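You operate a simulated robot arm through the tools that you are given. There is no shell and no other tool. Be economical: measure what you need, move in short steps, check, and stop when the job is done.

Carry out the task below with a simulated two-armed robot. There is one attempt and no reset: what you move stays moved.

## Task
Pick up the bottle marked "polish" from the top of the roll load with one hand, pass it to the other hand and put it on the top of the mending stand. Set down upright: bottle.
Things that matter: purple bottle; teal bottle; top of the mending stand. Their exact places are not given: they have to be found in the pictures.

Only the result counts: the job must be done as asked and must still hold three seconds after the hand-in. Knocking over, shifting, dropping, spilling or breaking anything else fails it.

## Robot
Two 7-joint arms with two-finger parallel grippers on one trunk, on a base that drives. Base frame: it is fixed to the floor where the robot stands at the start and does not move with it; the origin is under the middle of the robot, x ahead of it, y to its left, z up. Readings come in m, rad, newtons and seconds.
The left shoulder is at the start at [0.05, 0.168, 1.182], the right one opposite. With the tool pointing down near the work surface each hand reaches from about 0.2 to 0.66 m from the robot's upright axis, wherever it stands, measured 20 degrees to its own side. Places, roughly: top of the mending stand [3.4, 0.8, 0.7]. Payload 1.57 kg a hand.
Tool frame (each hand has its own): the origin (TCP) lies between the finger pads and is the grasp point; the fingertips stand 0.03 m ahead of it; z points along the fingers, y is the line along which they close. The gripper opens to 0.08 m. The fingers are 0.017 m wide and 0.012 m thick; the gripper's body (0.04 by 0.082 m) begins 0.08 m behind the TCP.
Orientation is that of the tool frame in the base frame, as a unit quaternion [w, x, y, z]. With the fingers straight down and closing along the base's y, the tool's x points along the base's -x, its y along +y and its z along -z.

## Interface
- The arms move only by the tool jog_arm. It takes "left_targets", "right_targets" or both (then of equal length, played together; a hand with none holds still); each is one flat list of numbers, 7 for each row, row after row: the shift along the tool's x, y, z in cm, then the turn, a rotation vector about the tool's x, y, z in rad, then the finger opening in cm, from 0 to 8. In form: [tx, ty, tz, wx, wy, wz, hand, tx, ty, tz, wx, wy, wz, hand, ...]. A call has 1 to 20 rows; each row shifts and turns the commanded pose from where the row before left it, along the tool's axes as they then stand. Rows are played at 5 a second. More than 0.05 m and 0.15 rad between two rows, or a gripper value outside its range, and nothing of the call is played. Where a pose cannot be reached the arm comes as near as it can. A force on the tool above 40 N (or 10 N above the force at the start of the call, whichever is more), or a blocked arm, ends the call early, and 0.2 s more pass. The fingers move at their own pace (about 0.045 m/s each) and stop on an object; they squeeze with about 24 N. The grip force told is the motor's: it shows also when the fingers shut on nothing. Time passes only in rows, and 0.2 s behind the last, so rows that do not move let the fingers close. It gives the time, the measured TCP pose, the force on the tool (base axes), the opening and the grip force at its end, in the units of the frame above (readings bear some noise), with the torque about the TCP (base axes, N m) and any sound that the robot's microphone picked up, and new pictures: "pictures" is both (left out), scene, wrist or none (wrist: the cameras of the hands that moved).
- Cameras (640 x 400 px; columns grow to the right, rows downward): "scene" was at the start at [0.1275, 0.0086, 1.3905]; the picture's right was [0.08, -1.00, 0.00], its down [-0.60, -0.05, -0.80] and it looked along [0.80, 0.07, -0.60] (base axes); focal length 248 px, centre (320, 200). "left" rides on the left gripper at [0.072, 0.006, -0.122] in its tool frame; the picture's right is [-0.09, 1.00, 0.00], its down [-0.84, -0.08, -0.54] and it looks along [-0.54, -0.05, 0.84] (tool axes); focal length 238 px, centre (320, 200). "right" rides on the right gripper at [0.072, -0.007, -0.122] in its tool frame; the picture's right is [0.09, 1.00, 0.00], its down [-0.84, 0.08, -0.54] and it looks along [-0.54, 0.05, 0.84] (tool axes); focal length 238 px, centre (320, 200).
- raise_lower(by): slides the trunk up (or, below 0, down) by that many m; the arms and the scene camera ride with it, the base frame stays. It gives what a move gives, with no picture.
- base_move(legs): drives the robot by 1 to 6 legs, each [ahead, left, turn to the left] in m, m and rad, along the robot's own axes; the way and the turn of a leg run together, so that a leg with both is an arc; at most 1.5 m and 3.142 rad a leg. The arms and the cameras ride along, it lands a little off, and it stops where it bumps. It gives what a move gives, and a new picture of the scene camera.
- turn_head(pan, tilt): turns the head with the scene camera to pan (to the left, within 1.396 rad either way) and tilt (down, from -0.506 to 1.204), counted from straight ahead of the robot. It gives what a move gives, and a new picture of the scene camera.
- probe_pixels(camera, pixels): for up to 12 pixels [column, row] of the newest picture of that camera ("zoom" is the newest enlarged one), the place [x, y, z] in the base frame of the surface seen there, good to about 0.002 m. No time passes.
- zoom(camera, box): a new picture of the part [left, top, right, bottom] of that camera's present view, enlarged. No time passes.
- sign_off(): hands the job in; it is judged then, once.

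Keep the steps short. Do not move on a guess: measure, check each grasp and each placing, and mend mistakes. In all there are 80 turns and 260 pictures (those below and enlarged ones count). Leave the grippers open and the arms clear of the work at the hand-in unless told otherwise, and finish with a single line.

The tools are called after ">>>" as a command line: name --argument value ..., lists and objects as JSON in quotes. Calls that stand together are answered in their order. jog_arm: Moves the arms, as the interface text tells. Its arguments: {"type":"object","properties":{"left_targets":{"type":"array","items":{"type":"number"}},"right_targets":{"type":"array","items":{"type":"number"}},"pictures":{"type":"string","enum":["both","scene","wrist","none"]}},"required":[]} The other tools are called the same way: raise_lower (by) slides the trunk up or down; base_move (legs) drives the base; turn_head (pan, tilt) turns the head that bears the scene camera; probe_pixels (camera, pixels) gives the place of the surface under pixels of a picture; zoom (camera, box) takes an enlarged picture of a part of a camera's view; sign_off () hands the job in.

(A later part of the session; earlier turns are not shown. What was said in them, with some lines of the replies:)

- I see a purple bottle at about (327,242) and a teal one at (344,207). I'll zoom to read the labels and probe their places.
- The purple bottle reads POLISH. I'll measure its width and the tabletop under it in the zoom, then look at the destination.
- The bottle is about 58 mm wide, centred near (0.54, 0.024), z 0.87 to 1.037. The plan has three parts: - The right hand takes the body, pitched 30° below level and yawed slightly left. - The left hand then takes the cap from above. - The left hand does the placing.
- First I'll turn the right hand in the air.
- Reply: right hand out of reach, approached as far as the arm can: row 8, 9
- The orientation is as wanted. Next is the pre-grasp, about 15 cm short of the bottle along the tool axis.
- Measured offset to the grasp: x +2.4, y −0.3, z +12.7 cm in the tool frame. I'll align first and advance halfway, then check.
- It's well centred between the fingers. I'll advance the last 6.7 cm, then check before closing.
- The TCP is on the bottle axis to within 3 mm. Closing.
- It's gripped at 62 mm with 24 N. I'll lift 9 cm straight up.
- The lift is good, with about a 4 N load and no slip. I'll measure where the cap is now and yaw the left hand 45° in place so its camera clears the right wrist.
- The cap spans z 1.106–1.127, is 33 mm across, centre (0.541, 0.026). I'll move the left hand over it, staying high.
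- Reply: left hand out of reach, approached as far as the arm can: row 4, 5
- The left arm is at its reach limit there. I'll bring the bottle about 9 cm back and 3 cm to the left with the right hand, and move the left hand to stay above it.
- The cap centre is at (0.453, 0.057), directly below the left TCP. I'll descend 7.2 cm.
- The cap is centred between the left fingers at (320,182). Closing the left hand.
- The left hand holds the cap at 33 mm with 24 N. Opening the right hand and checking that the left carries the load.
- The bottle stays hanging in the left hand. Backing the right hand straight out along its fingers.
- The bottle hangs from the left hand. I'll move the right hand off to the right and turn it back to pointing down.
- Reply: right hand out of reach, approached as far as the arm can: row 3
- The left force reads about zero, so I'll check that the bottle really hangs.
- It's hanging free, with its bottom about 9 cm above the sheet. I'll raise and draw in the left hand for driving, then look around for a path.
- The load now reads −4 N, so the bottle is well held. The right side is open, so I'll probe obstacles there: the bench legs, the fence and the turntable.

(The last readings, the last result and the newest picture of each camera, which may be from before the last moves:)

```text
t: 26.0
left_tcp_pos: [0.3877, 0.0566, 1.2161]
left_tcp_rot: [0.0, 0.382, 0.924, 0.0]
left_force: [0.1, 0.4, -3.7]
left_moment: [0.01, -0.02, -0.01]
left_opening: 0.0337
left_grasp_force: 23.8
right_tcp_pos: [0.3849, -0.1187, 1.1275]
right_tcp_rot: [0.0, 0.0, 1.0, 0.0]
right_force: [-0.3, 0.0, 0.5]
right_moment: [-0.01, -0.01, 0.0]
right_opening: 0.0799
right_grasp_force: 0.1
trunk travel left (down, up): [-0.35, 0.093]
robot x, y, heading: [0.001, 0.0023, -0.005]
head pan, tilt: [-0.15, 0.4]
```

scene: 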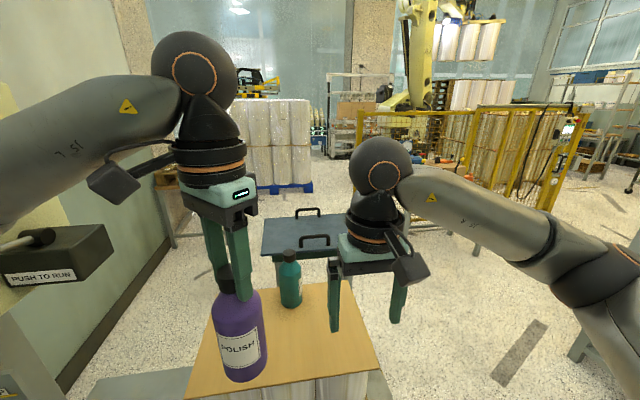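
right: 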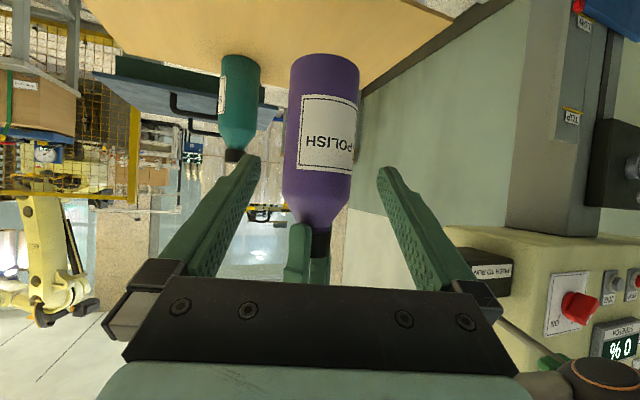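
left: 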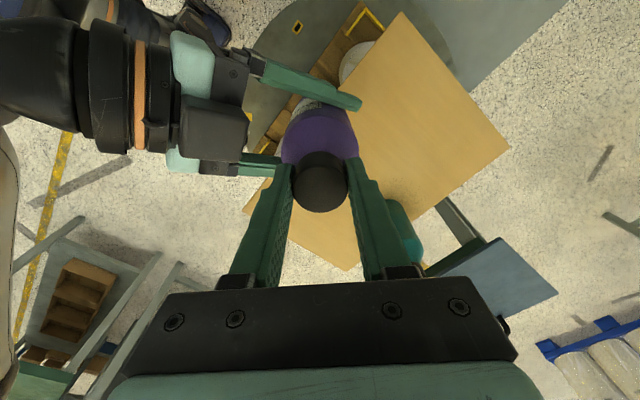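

Clearances seen:
- The tray table's right corner is near (1.27, −0.36).
- The box table's corner is near (1.8, −0.99).

I'll back off 0.3 m, strafe right 0.75 m, and then go ahead.

>>> base_move --legs '[[-0.3, 0, 0], [0, -0.75, 0]]'

```text
t: 34.5
left_tcp_pos: [0.0897, -0.6841, 1.2157]
left_tcp_rot: [0.002, 0.381, 0.924, 0.0]
left_force: [-0.5, -0.1, -4.6]
left_moment: [0.0, 0.0, 0.0]
left_opening: 0.0333
left_grasp_force: 23.9
right_tcp_pos: [0.0861, -0.8591, 1.1272]
right_tcp_rot: [0.0, -0.002, 1.0, 0.0]
right_force: [-0.1, -0.5, 0.6]
right_moment: [0.03, 0.01, -0.04]
right_opening: 0.0803
right_grasp_force: 0.0
trunk travel left (down, up): [-0.35, 0.093]
robot x, y, heading: [-0.2963, -0.7411, 0.002]
head pan, tilt: [-0.15, 0.4]
```

scene: 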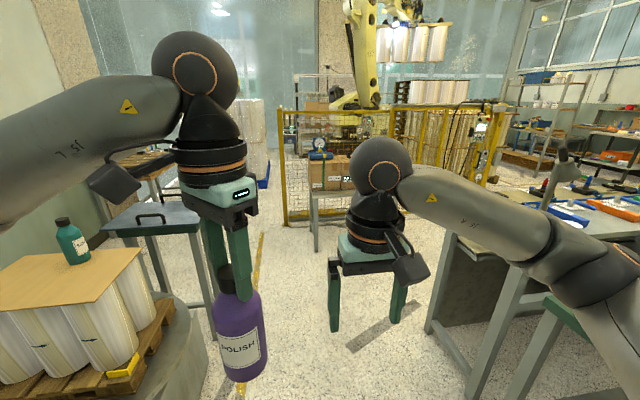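

>>> probe_pixels --camera "scene" --pixels '[[196, 228], [190, 208], [211, 310], [428, 325], [452, 240], [312, 195], [316, 245], [430, 150], [470, 385], [205, 345], [318, 140], [350, 160]]'

```text
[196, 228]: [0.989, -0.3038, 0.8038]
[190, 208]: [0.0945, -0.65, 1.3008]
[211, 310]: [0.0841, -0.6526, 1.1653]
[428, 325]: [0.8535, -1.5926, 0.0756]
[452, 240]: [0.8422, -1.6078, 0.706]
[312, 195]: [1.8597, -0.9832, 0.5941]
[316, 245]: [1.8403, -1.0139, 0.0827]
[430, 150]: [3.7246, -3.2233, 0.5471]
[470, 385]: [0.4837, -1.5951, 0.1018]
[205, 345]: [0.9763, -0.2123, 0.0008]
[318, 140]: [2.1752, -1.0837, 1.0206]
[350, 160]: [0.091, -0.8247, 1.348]
```

Now ahead through the gap: 1.5 m, then a slight left diagonal.

>>> base_move --legs '[[1.5, 0.02, 0], [0.35, 0.1, 0]]'

```text
refused: leg 1 is longer than a leg can be; nothing moved
```

>>> base_move --legs '[[1.48, 0.02, 0], [0.35, 0.1, 0]]'

```text
t: 43.9
left_tcp_pos: [1.9388, -0.5601, 1.2157]
left_tcp_rot: [0.0, 0.383, 0.924, 0.0]
left_force: [0.8, 0.1, -5.3]
left_moment: [0.03, 0.04, 0.0]
left_opening: 0.0337
left_grasp_force: 24.3
right_tcp_pos: [1.9354, -0.7361, 1.1271]
right_tcp_rot: [0.0, -0.001, 1.0, 0.001]
right_force: [0.0, 1.0, 0.4]
right_moment: [-0.01, 0.04, 0.02]
right_opening: 0.0801
right_grasp_force: 0.1
trunk travel left (down, up): [-0.35, 0.093]
robot x, y, heading: [1.5499, -0.6218, -0.003]
head pan, tilt: [-0.15, 0.4]
```

scene: 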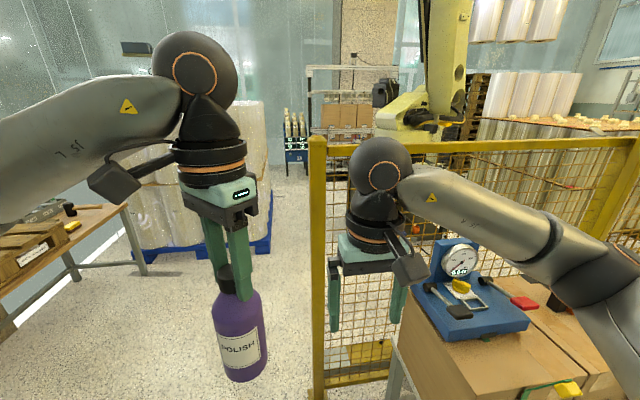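

The fence and scale table are close on the right, so I'll move diagonally ahead-left into the open area.

>>> base_move --legs '[[0.3, 0.35, 0], [0.45, 0.2, 0]]'

>>> turn_head --pan 0.6 --tilt 0.55

```text
t: 50.0
left_tcp_pos: [2.6819, -0.0048, 1.216]
left_tcp_rot: [0.001, 0.382, 0.924, 0.0]
left_force: [-0.5, 0.3, -4.2]
left_moment: [0.0, 0.02, 0.02]
left_opening: 0.0335
left_grasp_force: 24.5
right_tcp_pos: [2.6787, -0.1781, 1.1281]
right_tcp_rot: [0.0, -0.001, 1.0, 0.0]
right_force: [0.3, 0.3, 0.6]
right_moment: [0.02, 0.04, 0.02]
right_opening: 0.0801
right_grasp_force: 0.0
trunk travel left (down, up): [-0.35, 0.093]
robot x, y, heading: [2.2939, -0.061, 0.003]
head pan, tilt: [-0.15, 0.4]
```

scene: 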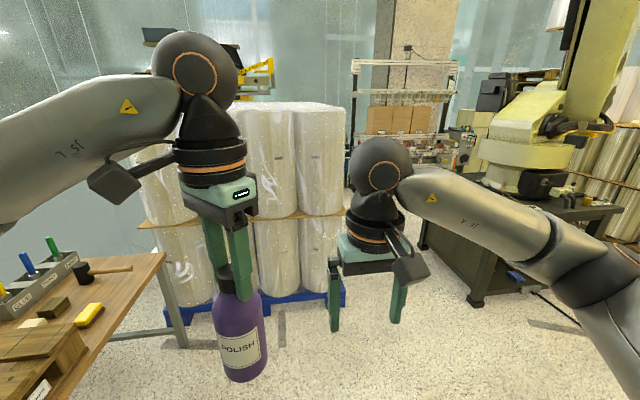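

```text
t: 51.1
left_tcp_pos: [2.6824, -0.0038, 1.216]
left_tcp_rot: [0.001, 0.383, 0.924, -0.001]
left_force: [-0.1, 0.0, -4.2]
left_moment: [0.02, 0.01, 0.01]
left_opening: 0.0331
left_grasp_force: 23.5
right_tcp_pos: [2.6802, -0.1782, 1.1274]
right_tcp_rot: [0.0, -0.001, 1.0, 0.0]
right_force: [-1.1, -0.3, 0.4]
right_moment: [0.0, 0.03, 0.01]
right_opening: 0.08
right_grasp_force: 0.0
trunk travel left (down, up): [-0.35, 0.093]
robot x, y, heading: [2.2941, -0.0625, 0.005]
head pan, tilt: [0.6, 0.55]
```

scene: 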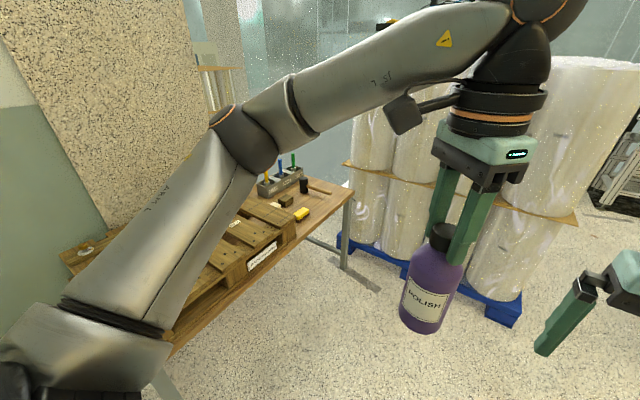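

I'll turn left to face the stand, after a small step to the right for clearance.

>>> base_move --legs '[[0.1, -0.1, 0], [0, 0, 1.566]]'

>>> turn_head --pan -0.5 --tilt 0.6

```text
t: 56.5
left_tcp_pos: [2.3377, 0.2265, 1.2164]
left_tcp_rot: [0.001, -0.383, 0.924, 0.0]
left_force: [1.5, -0.6, -3.4]
left_moment: [0.0, 0.0, -0.01]
left_opening: 0.0336
left_grasp_force: 24.0
right_tcp_pos: [2.5121, 0.2251, 1.1265]
right_tcp_rot: [0.001, 0.708, -0.706, 0.0]
right_force: [-0.2, 0.3, -0.2]
right_moment: [-0.01, 0.01, 0.0]
right_opening: 0.08
right_grasp_force: 0.0
trunk travel left (down, up): [-0.35, 0.093]
robot x, y, heading: [2.3946, -0.1615, 1.571]
head pan, tilt: [0.6, 0.55]
```

scene: 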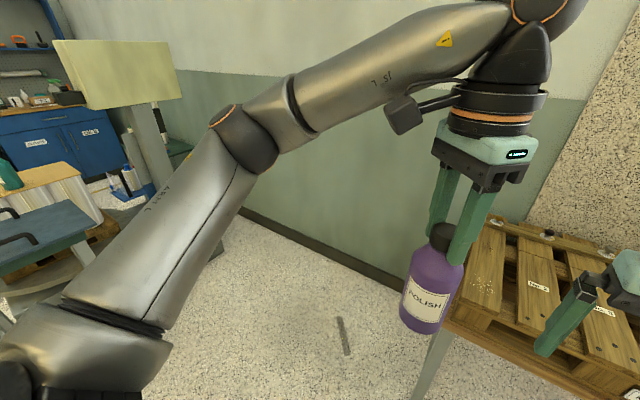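

```text
t: 57.8
left_tcp_pos: [2.3381, 0.2279, 1.2159]
left_tcp_rot: [0.0, -0.383, 0.924, 0.001]
left_force: [0.2, -0.7, -3.6]
left_moment: [0.0, -0.01, 0.01]
left_opening: 0.0336
left_grasp_force: 23.5
right_tcp_pos: [2.5118, 0.2241, 1.1279]
right_tcp_rot: [0.0, 0.708, -0.707, 0.0]
right_force: [-0.3, 1.0, 0.6]
right_moment: [-0.02, -0.01, -0.01]
right_opening: 0.0799
right_grasp_force: 0.0
trunk travel left (down, up): [-0.35, 0.093]
robot x, y, heading: [2.3945, -0.1556, 1.571]
head pan, tilt: [-0.499, 0.6]
```

scene: 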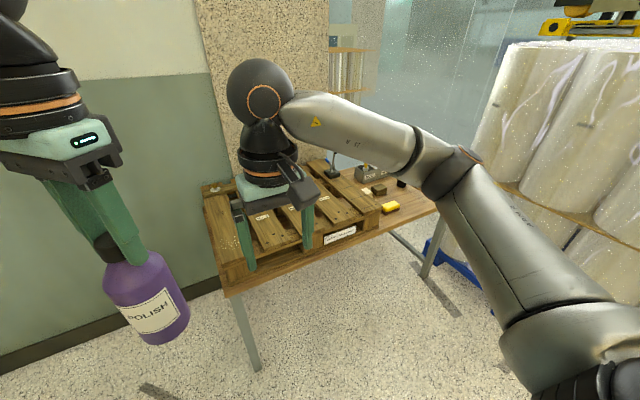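

Strafing right along the stand by 0.7 m.

>>> base_move --legs '[[0, -0.7, 0]]'

>>> turn_head --pan 0.0 --tilt 0.65

```text
t: 64.4
left_tcp_pos: [3.04, 0.2271, 1.2159]
left_tcp_rot: [-0.001, -0.383, 0.924, 0.0]
left_force: [0.1, 0.7, -4.5]
left_moment: [0.0, 0.01, 0.01]
left_opening: 0.0337
left_grasp_force: 24.1
right_tcp_pos: [3.2146, 0.2243, 1.1274]
right_tcp_rot: [-0.001, 0.707, -0.707, 0.0]
right_force: [-0.7, -0.7, 0.2]
right_moment: [0.01, 0.01, 0.05]
right_opening: 0.0801
right_grasp_force: 0.0
trunk travel left (down, up): [-0.35, 0.093]
robot x, y, heading: [3.0968, -0.1642, 1.571]
head pan, tilt: [-0.499, 0.6]
```

scene: 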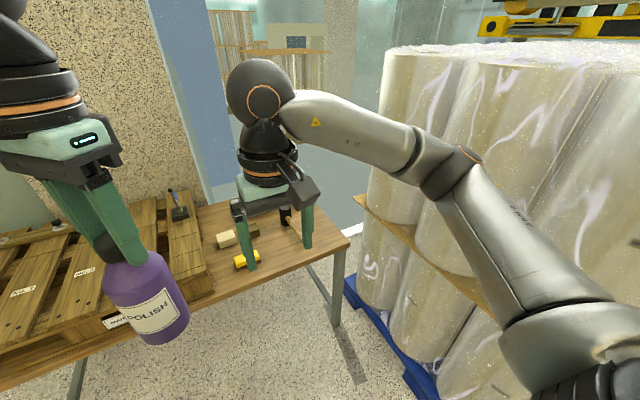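

```text
t: 65.4
left_tcp_pos: [3.039, 0.2276, 1.2158]
left_tcp_rot: [0.0, -0.381, 0.925, 0.0]
left_force: [0.0, -0.3, -4.1]
left_moment: [0.01, 0.0, 0.0]
left_opening: 0.0333
left_grasp_force: 24.2
right_tcp_pos: [3.2139, 0.224, 1.1265]
right_tcp_rot: [0.0, -0.707, 0.707, 0.0]
right_force: [-0.4, 1.2, 0.0]
right_moment: [0.0, 0.01, 0.0]
right_opening: 0.0801
right_grasp_force: 0.1
trunk travel left (down, up): [-0.35, 0.093]
robot x, y, heading: [3.0952, -0.1581, 1.577]
head pan, tilt: [0.0, 0.649]
```

scene: 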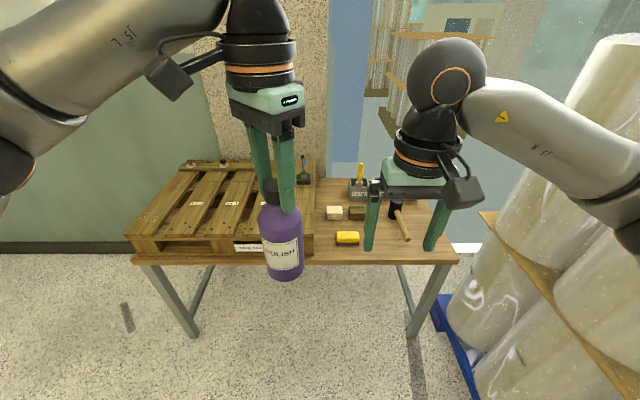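

>>> zoom --camera "scene" --box '[290, 150, 466, 260]'

>>> probe_pixels --camera "scene" --pixels '[[325, 255], [450, 255], [318, 235], [312, 220], [347, 238], [337, 240], [334, 212], [357, 213], [362, 200], [395, 210], [408, 238], [385, 240]]'

```text
3.64 times, centred on (378, 205) of scene
```

zoom: 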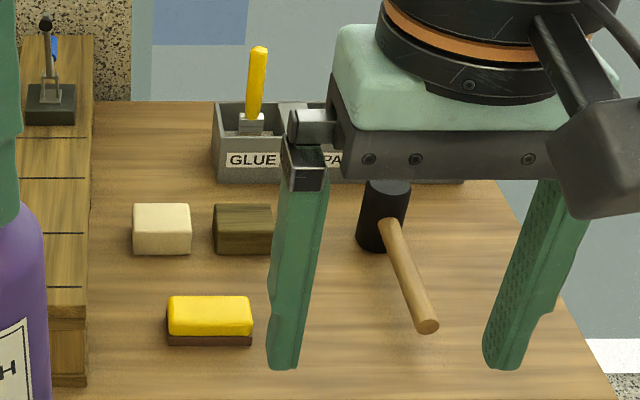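

```text
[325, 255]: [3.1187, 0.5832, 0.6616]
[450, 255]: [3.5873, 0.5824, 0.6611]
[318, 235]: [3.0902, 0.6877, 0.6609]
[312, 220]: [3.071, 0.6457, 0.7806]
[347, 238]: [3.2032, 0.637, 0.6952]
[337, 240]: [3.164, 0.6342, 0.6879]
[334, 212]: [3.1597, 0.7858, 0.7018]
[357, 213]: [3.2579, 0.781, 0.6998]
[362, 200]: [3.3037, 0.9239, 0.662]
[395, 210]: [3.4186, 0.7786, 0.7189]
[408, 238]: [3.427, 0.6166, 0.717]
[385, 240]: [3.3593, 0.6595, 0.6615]
```

The stand top is at z 0.661. There is a free spot between the yellow eraser and the mallet handle, near (3.325, 0.66). I'll measure the items' edges there and check the clearance of the right elbow to the rolls.

>>> probe_pixels --camera "zoom" --pixels '[[252, 320], [252, 345], [272, 240], [360, 240], [385, 230], [420, 325], [438, 328], [400, 200], [335, 320], [335, 260], [335, 390], [460, 170]]'

>>> turn_head --pan -0.9 --tilt 0.6

```text
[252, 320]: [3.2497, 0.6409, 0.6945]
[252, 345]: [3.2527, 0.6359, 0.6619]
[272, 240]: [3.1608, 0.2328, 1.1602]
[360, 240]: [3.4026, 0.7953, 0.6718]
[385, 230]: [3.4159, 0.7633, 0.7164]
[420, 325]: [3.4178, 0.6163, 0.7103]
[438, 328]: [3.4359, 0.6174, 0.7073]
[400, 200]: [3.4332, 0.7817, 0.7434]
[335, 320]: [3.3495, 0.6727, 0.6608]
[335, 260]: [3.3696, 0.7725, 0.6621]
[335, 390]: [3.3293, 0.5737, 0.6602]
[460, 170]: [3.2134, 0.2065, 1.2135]
```

```text
t: 66.6
left_tcp_pos: [3.0397, 0.2269, 1.2164]
left_tcp_rot: [0.0, -0.382, 0.924, 0.0]
left_force: [0.1, 0.1, -4.0]
left_moment: [0.04, 0.03, 0.02]
left_opening: 0.0337
left_grasp_force: 23.7
right_tcp_pos: [3.214, 0.224, 1.127]
right_tcp_rot: [0.0, -0.707, 0.707, 0.0]
right_force: [0.9, 0.3, -0.2]
right_moment: [0.02, 0.04, -0.02]
right_opening: 0.08
right_grasp_force: 0.1
trunk travel left (down, up): [-0.35, 0.093]
robot x, y, heading: [3.0943, -0.1591, 1.571]
head pan, tilt: [-0.901, 0.6]
```

scene: 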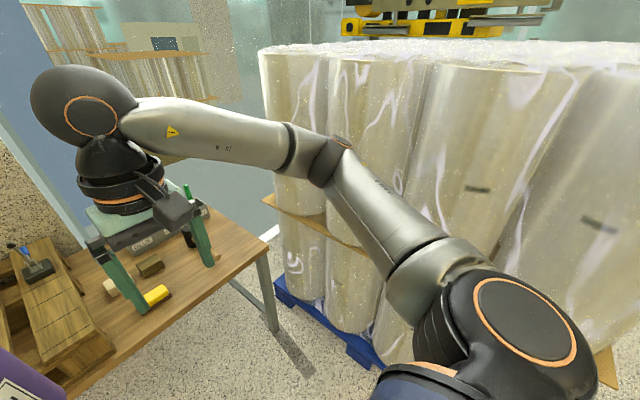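

>>> probe_pixels --camera "scene" --pixels '[[335, 155], [350, 145], [310, 180], [300, 200], [270, 100], [460, 170], [285, 300], [375, 365], [345, 90], [290, 140], [430, 240], [258, 260]]'

```text
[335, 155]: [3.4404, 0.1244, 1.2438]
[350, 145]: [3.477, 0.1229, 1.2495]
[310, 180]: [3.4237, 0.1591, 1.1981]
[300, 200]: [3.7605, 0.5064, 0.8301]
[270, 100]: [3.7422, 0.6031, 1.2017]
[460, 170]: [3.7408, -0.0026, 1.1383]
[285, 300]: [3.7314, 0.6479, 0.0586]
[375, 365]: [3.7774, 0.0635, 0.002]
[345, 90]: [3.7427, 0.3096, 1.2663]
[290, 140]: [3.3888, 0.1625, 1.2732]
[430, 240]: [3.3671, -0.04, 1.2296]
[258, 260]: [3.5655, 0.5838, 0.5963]
```

The right elbow is at x ≈ 3.48 and the rolls at 3.735. I'll pull slightly left and ahead, then turn right 0.75 rad. That puts the spot in the left hand's comfortable range and keeps the elbow clear.

>>> base_move --legs '[[0.33, 0.045, 0]]'

>>> base_move --legs '[[0, 0, -0.75]]'

>>> turn_head --pan 0.2 --tilt 0.85

```text
t: 68.7
left_tcp_pos: [2.994, 0.5542, 1.2153]
left_tcp_rot: [0.0, -0.383, 0.924, -0.001]
left_force: [-0.2, -0.2, -3.7]
left_moment: [-0.03, 0.02, -0.02]
left_opening: 0.0337
left_grasp_force: 24.2
right_tcp_pos: [3.1693, 0.5528, 1.1275]
right_tcp_rot: [0.001, -0.707, 0.708, 0.0]
right_force: [0.4, -0.8, 0.2]
right_moment: [0.01, 0.03, 0.0]
right_opening: 0.08
right_grasp_force: 0.1
trunk travel left (down, up): [-0.35, 0.093]
robot x, y, heading: [3.0516, 0.1673, 1.571]
head pan, tilt: [-0.901, 0.6]
```

scene: 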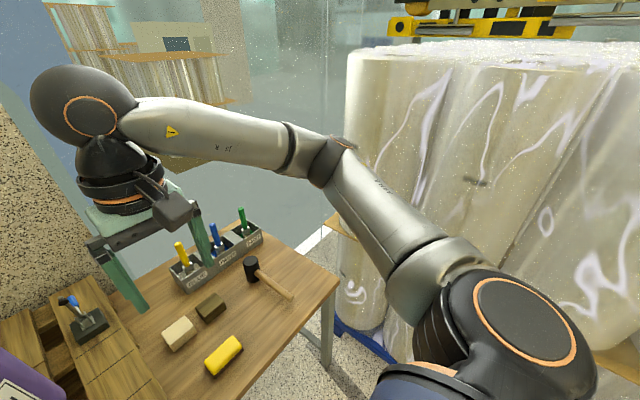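

```text
t: 71.1
left_tcp_pos: [3.2756, 0.4883, 1.2158]
left_tcp_rot: [0.0, -0.017, 1.0, 0.001]
left_force: [-1.1, -0.8, -4.5]
left_moment: [-0.04, -0.03, -0.03]
left_opening: 0.0338
left_grasp_force: 23.9
right_tcp_pos: [3.4019, 0.3672, 1.1275]
right_tcp_rot: [-0.001, -0.399, 0.917, 0.001]
right_force: [0.4, 0.6, -0.1]
right_moment: [0.05, -0.01, 0.0]
right_opening: 0.0801
right_grasp_force: 0.1
trunk travel left (down, up): [-0.35, 0.093]
robot x, y, heading: [3.0504, 0.166, 0.821]
head pan, tilt: [-0.901, 0.6]
```

scene: 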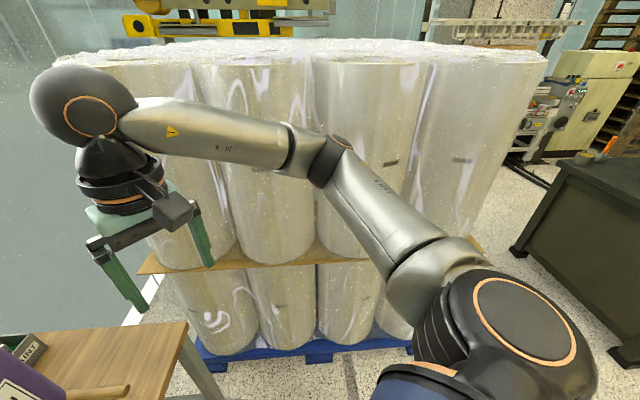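

```text
t: 72.5
left_tcp_pos: [3.2751, 0.4889, 1.2167]
left_tcp_rot: [0.0, -0.017, 1.0, 0.001]
left_force: [-0.3, 0.0, -3.8]
left_moment: [0.0, 0.01, 0.0]
left_opening: 0.0336
left_grasp_force: 24.5
right_tcp_pos: [3.4011, 0.3672, 1.1284]
right_tcp_rot: [0.0, -0.399, 0.917, 0.0]
right_force: [-0.1, -0.7, -0.4]
right_moment: [0.04, 0.0, -0.02]
right_opening: 0.0799
right_grasp_force: 0.1
trunk travel left (down, up): [-0.35, 0.093]
robot x, y, heading: [3.0544, 0.1675, 0.821]
head pan, tilt: [0.201, 0.85]
```

scene: 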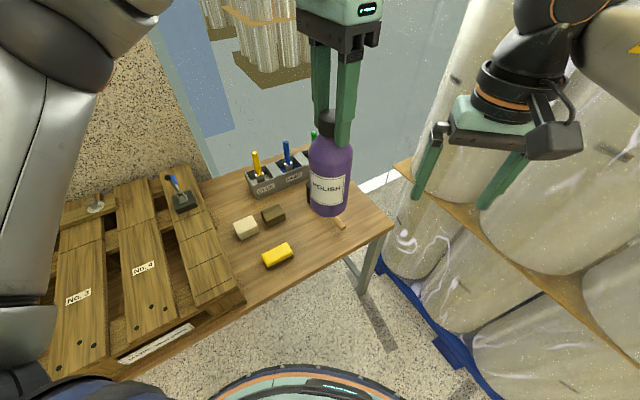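

The spot is in view. I'll lower the trunk 0.2 m; the bottle is still in front of the table edge and its bottom ends at about 0.85. Then I'll move over the spot.

>>> raise_lower --by -0.2

>>> jog_arm --left_targets '[-1.4, 4.3, 0, 0, 0, 0, 2, -1.4, 4.3, 0, 0, 0, 0, 2, -1.4, 4.3, 0, 0, 0, 0, 2, -1.4, 4.3, 0, 0, 0, 0, 2, 0, 0, 0, 0, 0, 0, 2]' --pictures "both"

```text
t: 74.6
left_tcp_pos: [3.2763, 0.4884, 1.0161]
left_tcp_rot: [0.001, -0.017, 1.0, -0.001]
left_force: [0.1, -0.5, -4.4]
left_moment: [-0.01, -0.01, 0.01]
left_opening: 0.0336
left_grasp_force: 23.2
right_tcp_pos: [3.4008, 0.3678, 0.9277]
right_tcp_rot: [0.0, -0.399, 0.917, 0.0]
right_force: [0.7, -0.1, -0.8]
right_moment: [0.01, -0.03, -0.02]
right_opening: 0.08
right_grasp_force: 0.0
trunk travel left (down, up): [-0.15, 0.293]
robot x, y, heading: [3.048, 0.1638, 0.821]
head pan, tilt: [0.201, 0.85]
```

```text
t: 75.8
left_tcp_pos: [3.2979, 0.6057, 0.997]
left_tcp_rot: [0.001, -0.018, 1.0, 0.0]
left_force: [0.3, 0.1, -3.3]
left_moment: [0.01, 0.0, 0.0]
left_opening: 0.0334
left_grasp_force: 24.2
left hand out of reach, approached as far as the arm can: row 3, 4
right_tcp_pos: [3.4004, 0.367, 0.9276]
right_tcp_rot: [0.0, -0.399, 0.917, 0.001]
right_force: [-0.5, 0.3, 0.6]
right_moment: [0.01, 0.0, -0.01]
right_opening: 0.08
right_grasp_force: 0.1
trunk travel left (down, up): [-0.15, 0.293]
robot x, y, heading: [3.0502, 0.1661, 0.826]
head pan, tilt: [0.201, 0.85]
```

scene: 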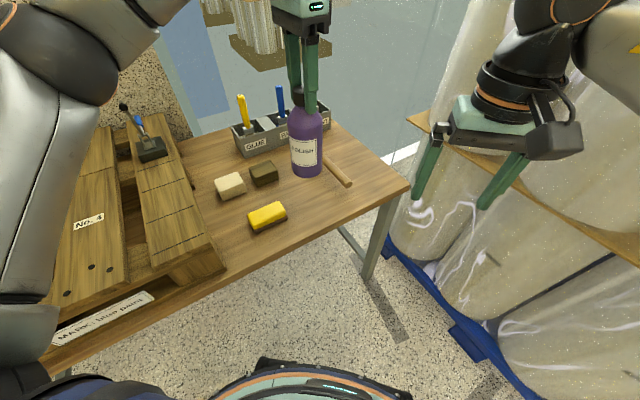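
left: 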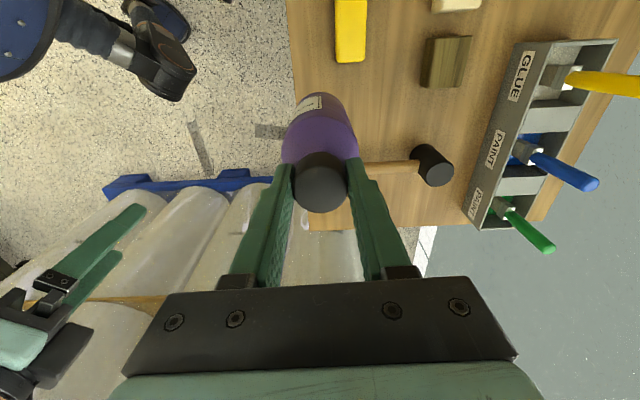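

I'm at the reach limit at this height. I'll descend 9 cm first (the bottle bottom stays above all items), then extend to the spot.

>>> jog_arm --left_targets '[0, 0, 3, 0, 0, 0, 2, 0, 0, 3, 0, 0, 0, 2, 0, 0, 2, 0, 0, 0, 2, -1.5, 2.4, 0, 0, 0, 0, 2, -1.5, 2.4, 0, 0, 0, 0, 2, 0, 0, 0, 0, 0, 0, 2]' --pictures "both"

```text
t: 77.2
left_tcp_pos: [3.3065, 0.6199, 0.9154]
left_tcp_rot: [0.0, -0.017, 1.0, 0.0]
left_force: [1.1, 0.4, -4.0]
left_moment: [0.0, 0.0, 0.01]
left_opening: 0.0334
left_grasp_force: 24.1
left hand out of reach, approached as far as the arm can: row 4, 5
right_tcp_pos: [3.4001, 0.3671, 0.928]
right_tcp_rot: [0.0, -0.398, 0.917, 0.0]
right_force: [-0.3, 0.1, 0.2]
right_moment: [-0.03, -0.02, 0.01]
right_opening: 0.0798
right_grasp_force: 0.1
trunk travel left (down, up): [-0.15, 0.293]
robot x, y, heading: [3.0513, 0.1647, 0.825]
head pan, tilt: [0.201, 0.85]
```

scene: 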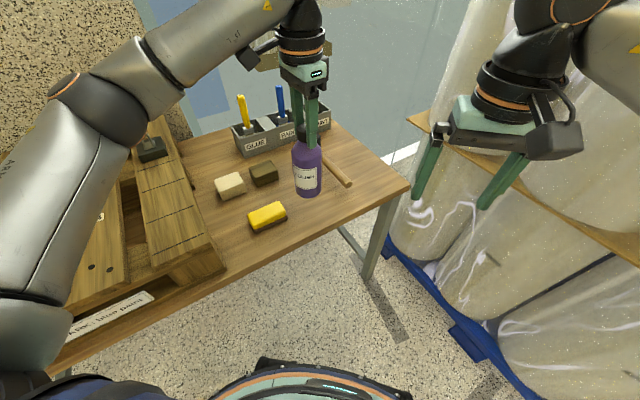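
left: 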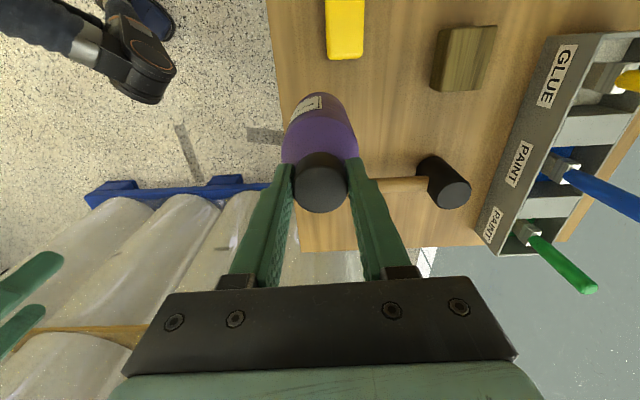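

I need about 3.5 cm more, so I'll creep the base ahead 4 cm.

>>> base_move --legs '[[0.04, 0.005, 0]]'

>>> zoom --camera "scene" --box '[220, 100, 400, 240]'

```text
t: 78.1
left_tcp_pos: [3.3294, 0.6532, 0.9165]
left_tcp_rot: [0.0, -0.017, 1.0, 0.0]
left_force: [0.4, -0.2, -4.2]
left_moment: [0.01, 0.02, 0.02]
left_opening: 0.0336
left_grasp_force: 23.9
right_tcp_pos: [3.424, 0.3999, 0.9282]
right_tcp_rot: [0.0, -0.399, 0.917, 0.0]
right_force: [-0.2, -1.1, -0.9]
right_moment: [0.02, -0.01, 0.0]
right_opening: 0.0801
right_grasp_force: 0.1
trunk travel left (down, up): [-0.15, 0.293]
robot x, y, heading: [3.0724, 0.2029, 0.824]
head pan, tilt: [0.201, 0.85]
```

scene: 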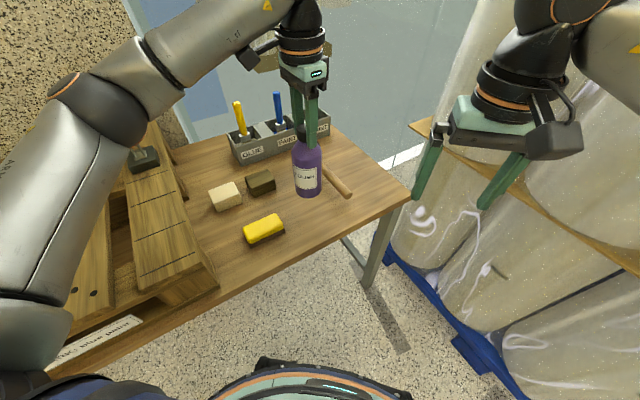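

```text
2.86 times, centred on (310, 170) of scene
```

zoom: 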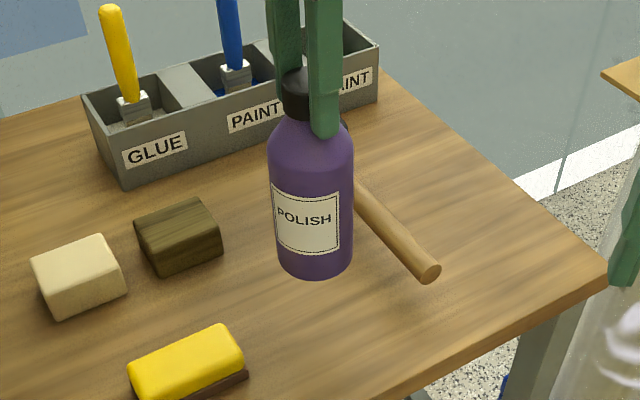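

Positioned at (3.329, 0.653), with the bottle bottom about 0.75. I'll descend 8 cm.

>>> jog_arm --left_targets '[0, 0, 3, 0, 0, 0, 2, 0, 0, 3, 0, 0, 0, 2, 0, 0, 2, 0, 0, 0, 2, 0, 0, 0, 0, 0, 0, 2]' --pictures "both"

>>> zoom --camera "scene" --box '[220, 110, 400, 250]'

```text
t: 79.1
left_tcp_pos: [3.3317, 0.6529, 0.8371]
left_tcp_rot: [0.0, -0.017, 1.0, 0.0]
left_force: [-0.5, -0.3, -3.9]
left_moment: [-0.03, -0.01, 0.02]
left_opening: 0.0338
left_grasp_force: 24.1
right_tcp_pos: [3.425, 0.3998, 0.9273]
right_tcp_rot: [0.0, -0.399, 0.917, 0.0]
right_force: [-0.6, 0.7, -0.4]
right_moment: [0.01, -0.01, -0.01]
right_opening: 0.0801
right_grasp_force: 0.0
trunk travel left (down, up): [-0.15, 0.293]
robot x, y, heading: [3.0755, 0.196, 0.821]
head pan, tilt: [0.201, 0.85]
```

scene: 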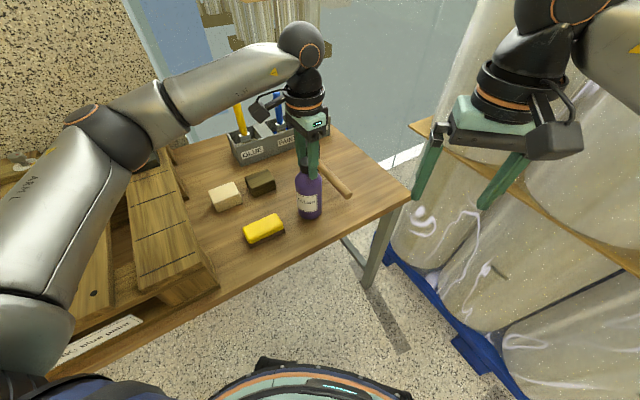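
left: 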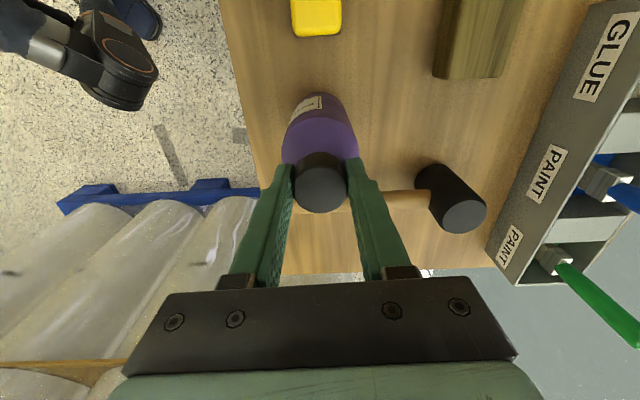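

```text
2.86 times, centred on (310, 180) of scene
```

zoom: 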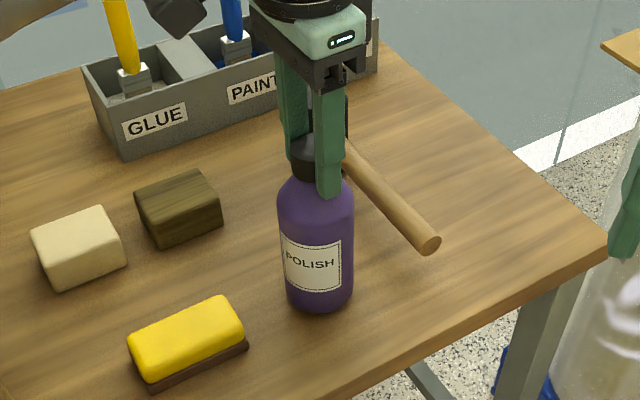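

The bottle is clear of the eraser and mallet and about 1 cm above the top. Lowering gently until contact shows in the force.

>>> jog_arm --left_targets '[0, 0, 0.4, 0, 0, 0, 2, 0, 0, 0.4, 0, 0, 0, 2, 0, 0, 0.15, 0, 0, 0, 2, 0, 0, 0, 0, 0, 0, 2]' --pictures "none"

```text
t: 80.1
left_tcp_pos: [3.3308, 0.6531, 0.8265]
left_tcp_rot: [0.0, -0.017, 1.0, 0.0]
left_force: [-0.3, -0.8, -5.1]
left_moment: [-0.01, 0.0, -0.04]
left_opening: 0.0337
left_grasp_force: 23.9
right_tcp_pos: [3.4246, 0.3989, 0.9267]
right_tcp_rot: [-0.001, -0.399, 0.917, 0.0]
right_force: [0.1, -0.1, -0.4]
right_moment: [-0.04, 0.01, 0.0]
right_opening: 0.0801
right_grasp_force: 0.1
trunk travel left (down, up): [-0.15, 0.293]
robot x, y, heading: [3.0757, 0.2007, 0.822]
head pan, tilt: [0.201, 0.85]
```

No contact yet. Continuing in 1.5 mm steps.

>>> jog_arm --left_targets '[0, 0, 0.15, 0, 0, 0, 2, 0, 0, 0, 0, 0, 0, 2]' --pictures "none"

>>> jog_arm --left_targets '[0, 0, 0.15, 0, 0, 0, 2, 0, 0, 0, 0, 0, 0, 2]' --pictures "none"

```text
t: 80.7
left_tcp_pos: [3.3292, 0.6532, 0.8248]
left_tcp_rot: [0.0, -0.018, 1.0, 0.0]
left_force: [-1.0, 0.4, -3.9]
left_moment: [0.01, 0.01, 0.0]
left_opening: 0.0333
left_grasp_force: 23.5
right_tcp_pos: [3.4254, 0.3988, 0.9268]
right_tcp_rot: [0.0, -0.399, 0.917, 0.0]
right_force: [-0.4, -0.2, -0.7]
right_moment: [-0.01, -0.04, -0.02]
right_opening: 0.0799
right_grasp_force: 0.1
trunk travel left (down, up): [-0.15, 0.293]
robot x, y, heading: [3.0739, 0.1989, 0.818]
head pan, tilt: [0.201, 0.85]
```

```text
t: 81.3
left_tcp_pos: [3.3292, 0.653, 0.8245]
left_tcp_rot: [0.001, -0.017, 1.0, 0.001]
left_force: [-0.9, -0.5, 5.4]
left_moment: [-0.14, 0.45, -0.05]
left_opening: 0.0334
left_grasp_force: 24.4
right_tcp_pos: [3.4229, 0.3988, 0.9275]
right_tcp_rot: [0.001, -0.399, 0.917, 0.001]
right_force: [0.5, 0.0, 0.1]
right_moment: [0.01, -0.03, -0.01]
right_opening: 0.08
right_grasp_force: 0.2
trunk travel left (down, up): [-0.15, 0.293]
robot x, y, heading: [3.0745, 0.1995, 0.822]
head pan, tilt: [0.201, 0.85]
```

Contact: the force went from −4 to +5 N. Opening the fingers.

>>> jog_arm --left_targets '[0, 0, 0, 0, 0, 0, 4, 0, 0, 0, 0, 0, 0, 4, 0, 0, 0, 0, 0, 0, 6, 0, 0, 0, 0, 0, 0, 6, 0, 0, 0, 0, 0, 0, 6]' --pictures "both"

```text
t: 82.5
left_tcp_pos: [3.3298, 0.6529, 0.8236]
left_tcp_rot: [0.001, -0.017, 1.0, 0.0]
left_force: [0.4, 0.2, 0.8]
left_moment: [0.03, -0.03, 0.04]
left_opening: 0.0599
left_grasp_force: 0.0
right_tcp_pos: [3.4248, 0.4, 0.9264]
right_tcp_rot: [0.0, -0.399, 0.917, 0.0]
right_force: [0.2, 0.4, -0.4]
right_moment: [0.01, 0.02, -0.02]
right_opening: 0.08
right_grasp_force: 0.2
trunk travel left (down, up): [-0.15, 0.293]
robot x, y, heading: [3.0769, 0.2005, 0.823]
head pan, tilt: [0.201, 0.85]
```

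scene: 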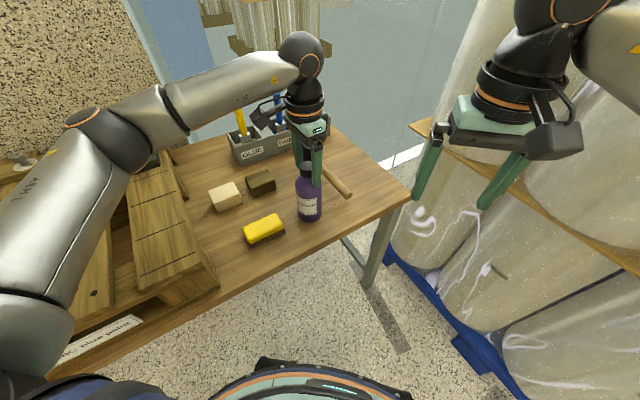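
left: 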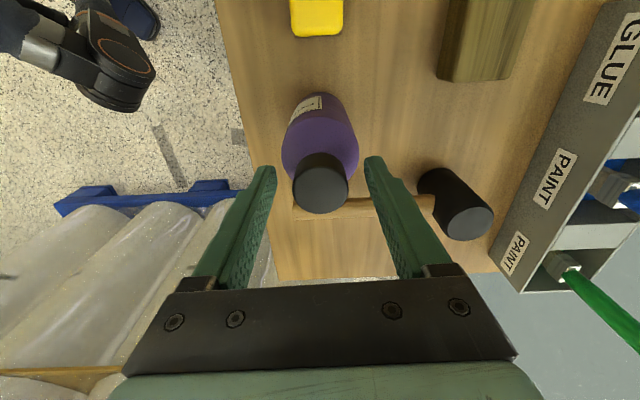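

The bottle stands released. I'll open fully and rise straight up 12 cm.

>>> jog_arm --left_targets '[0, 0, -0.5, 0, 0, 0, 8, 0, 0, -2.5, 0, 0, 0, 8, 0, 0, -3, 0, 0, 0, 8, 0, 0, -3, 0, 0, 0, 8, 0, 0, -3, 0, 0, 0, 8, 0, 0, 0, 0, 0, 0, 8]' --pictures "both"

>>> zoom --camera "scene" --box '[220, 110, 400, 250]'

```text
t: 83.9
left_tcp_pos: [3.328, 0.6497, 0.9432]
left_tcp_rot: [0.001, -0.018, 1.0, 0.001]
left_force: [0.4, -0.1, 1.0]
left_moment: [-0.01, -0.01, 0.01]
left_opening: 0.08
left_grasp_force: 0.0
left hand out of reach, approached as far as the arm can: row 5
right_tcp_pos: [3.4242, 0.399, 0.9274]
right_tcp_rot: [0.001, -0.399, 0.917, 0.0]
right_force: [-0.1, -0.2, 0.4]
right_moment: [0.02, -0.01, 0.0]
right_opening: 0.0802
right_grasp_force: 0.1
trunk travel left (down, up): [-0.15, 0.293]
robot x, y, heading: [3.0721, 0.1991, 0.819]
head pan, tilt: [0.201, 0.85]
```

scene: 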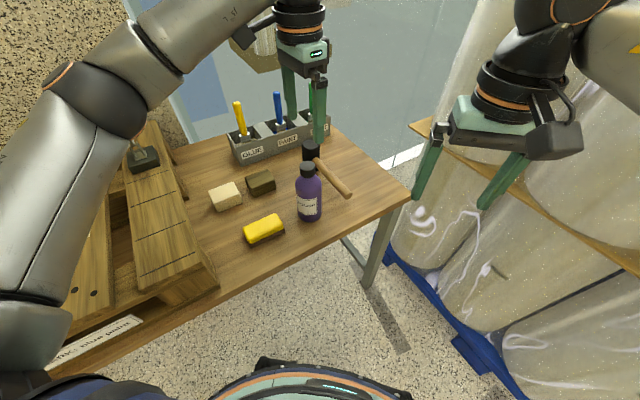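
left: 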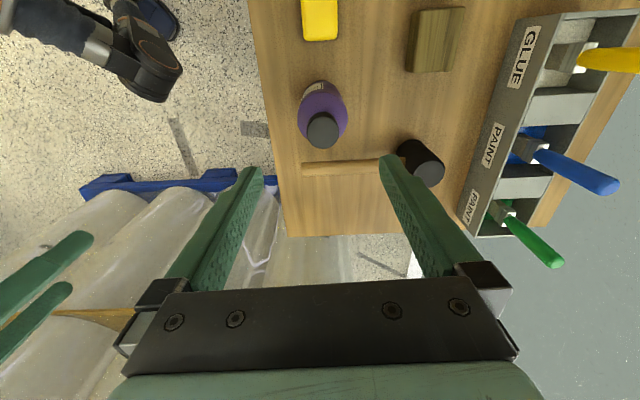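

```text
2.86 times, centred on (310, 180) of scene
```

zoom: 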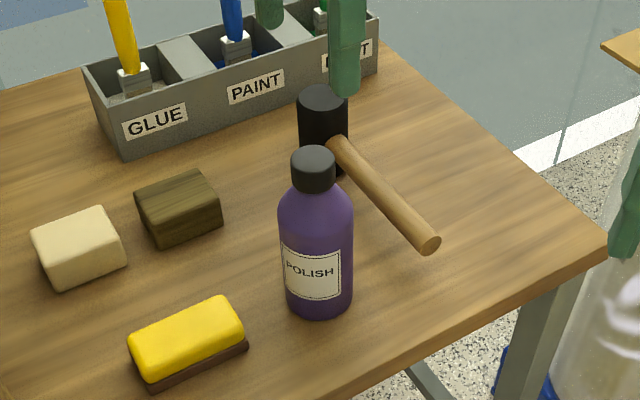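

The bottle stands upright on the stand and nothing else moved. I'll raise the trunk and draw the left hand back clear.

>>> raise_lower --by 0.2

>>> jog_arm --left_targets '[1, -4, 0, 0, 0, 0, 8, 1, -4, 0, 0, 0, 0, 8, 1, -4, 0, 0, 0, 0, 8, 1, -3, 0, 0, 0, 0, 8, 0, 0, 0, 0, 0, 0, 8]' --pictures "scene"

>>> turn_head --pan 0.2 --tilt 0.95

```text
t: 86.1
left_tcp_pos: [3.3281, 0.6506, 1.1427]
left_tcp_rot: [0.001, -0.019, 1.0, 0.0]
left_force: [-0.5, -0.7, 0.2]
left_moment: [-0.01, 0.01, 0.01]
left_opening: 0.0799
left_grasp_force: 0.2
right_tcp_pos: [3.4242, 0.3995, 1.128]
right_tcp_rot: [-0.001, -0.399, 0.917, 0.0]
right_force: [0.0, -0.1, 0.4]
right_moment: [0.02, -0.02, 0.01]
right_opening: 0.0798
right_grasp_force: 0.2
trunk travel left (down, up): [-0.35, 0.093]
robot x, y, heading: [3.0736, 0.1984, 0.821]
head pan, tilt: [0.201, 0.85]
```

```text
t: 87.3
left_tcp_pos: [3.2932, 0.4972, 1.1435]
left_tcp_rot: [0.001, -0.019, 1.0, 0.001]
left_force: [0.0, 0.7, 0.5]
left_moment: [0.04, 0.01, -0.01]
left_opening: 0.0799
left_grasp_force: 0.2
right_tcp_pos: [3.4242, 0.3999, 1.1268]
right_tcp_rot: [0.0, -0.398, 0.917, 0.001]
right_force: [0.2, 0.2, 0.0]
right_moment: [0.0, -0.02, 0.03]
right_opening: 0.0801
right_grasp_force: 0.0
trunk travel left (down, up): [-0.35, 0.093]
robot x, y, heading: [3.0756, 0.1996, 0.824]
head pan, tilt: [0.201, 0.85]
```

scene: 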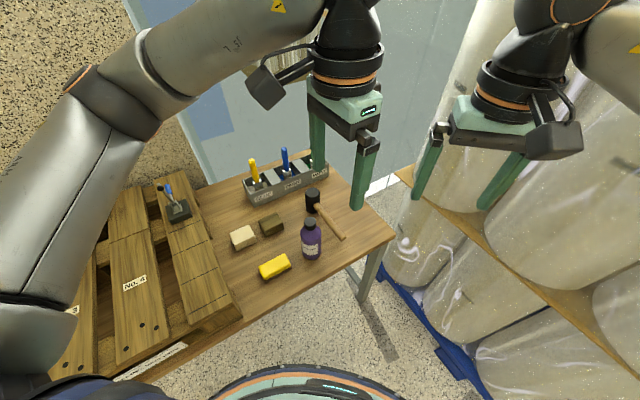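

```text
t: 88.0
left_tcp_pos: [3.2945, 0.4977, 1.1427]
left_tcp_rot: [0.001, -0.018, 1.0, 0.001]
left_force: [0.4, 0.6, 0.4]
left_moment: [0.02, -0.03, -0.01]
left_opening: 0.0803
left_grasp_force: 0.1
right_tcp_pos: [3.4242, 0.4002, 1.1279]
right_tcp_rot: [0.0, -0.398, 0.917, 0.0]
right_force: [0.6, 0.1, -0.1]
right_moment: [-0.02, -0.01, 0.0]
right_opening: 0.0801
right_grasp_force: 0.1
trunk travel left (down, up): [-0.35, 0.093]
robot x, y, heading: [3.0712, 0.1981, 0.82]
head pan, tilt: [0.201, 0.949]
```

scene: 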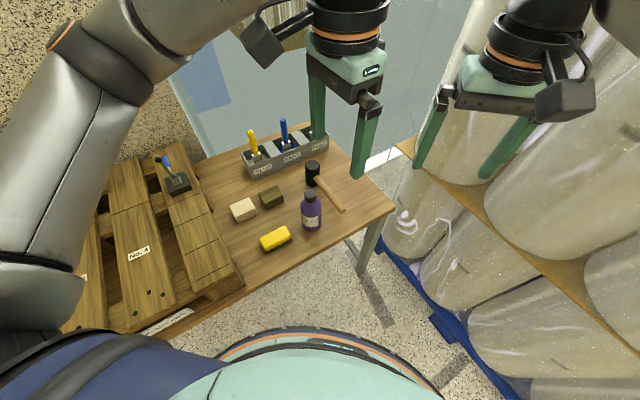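

The bottle is upright and stable, both grippers are open and the arms are clear. Handing in.

>>> sign_off

```text
The job is handed in.
```

The purple "polish" bottle was picked up with the right hand, passed to the left, and set upright on the top of the mending stand; nothing else was touched, and the job is handed in.
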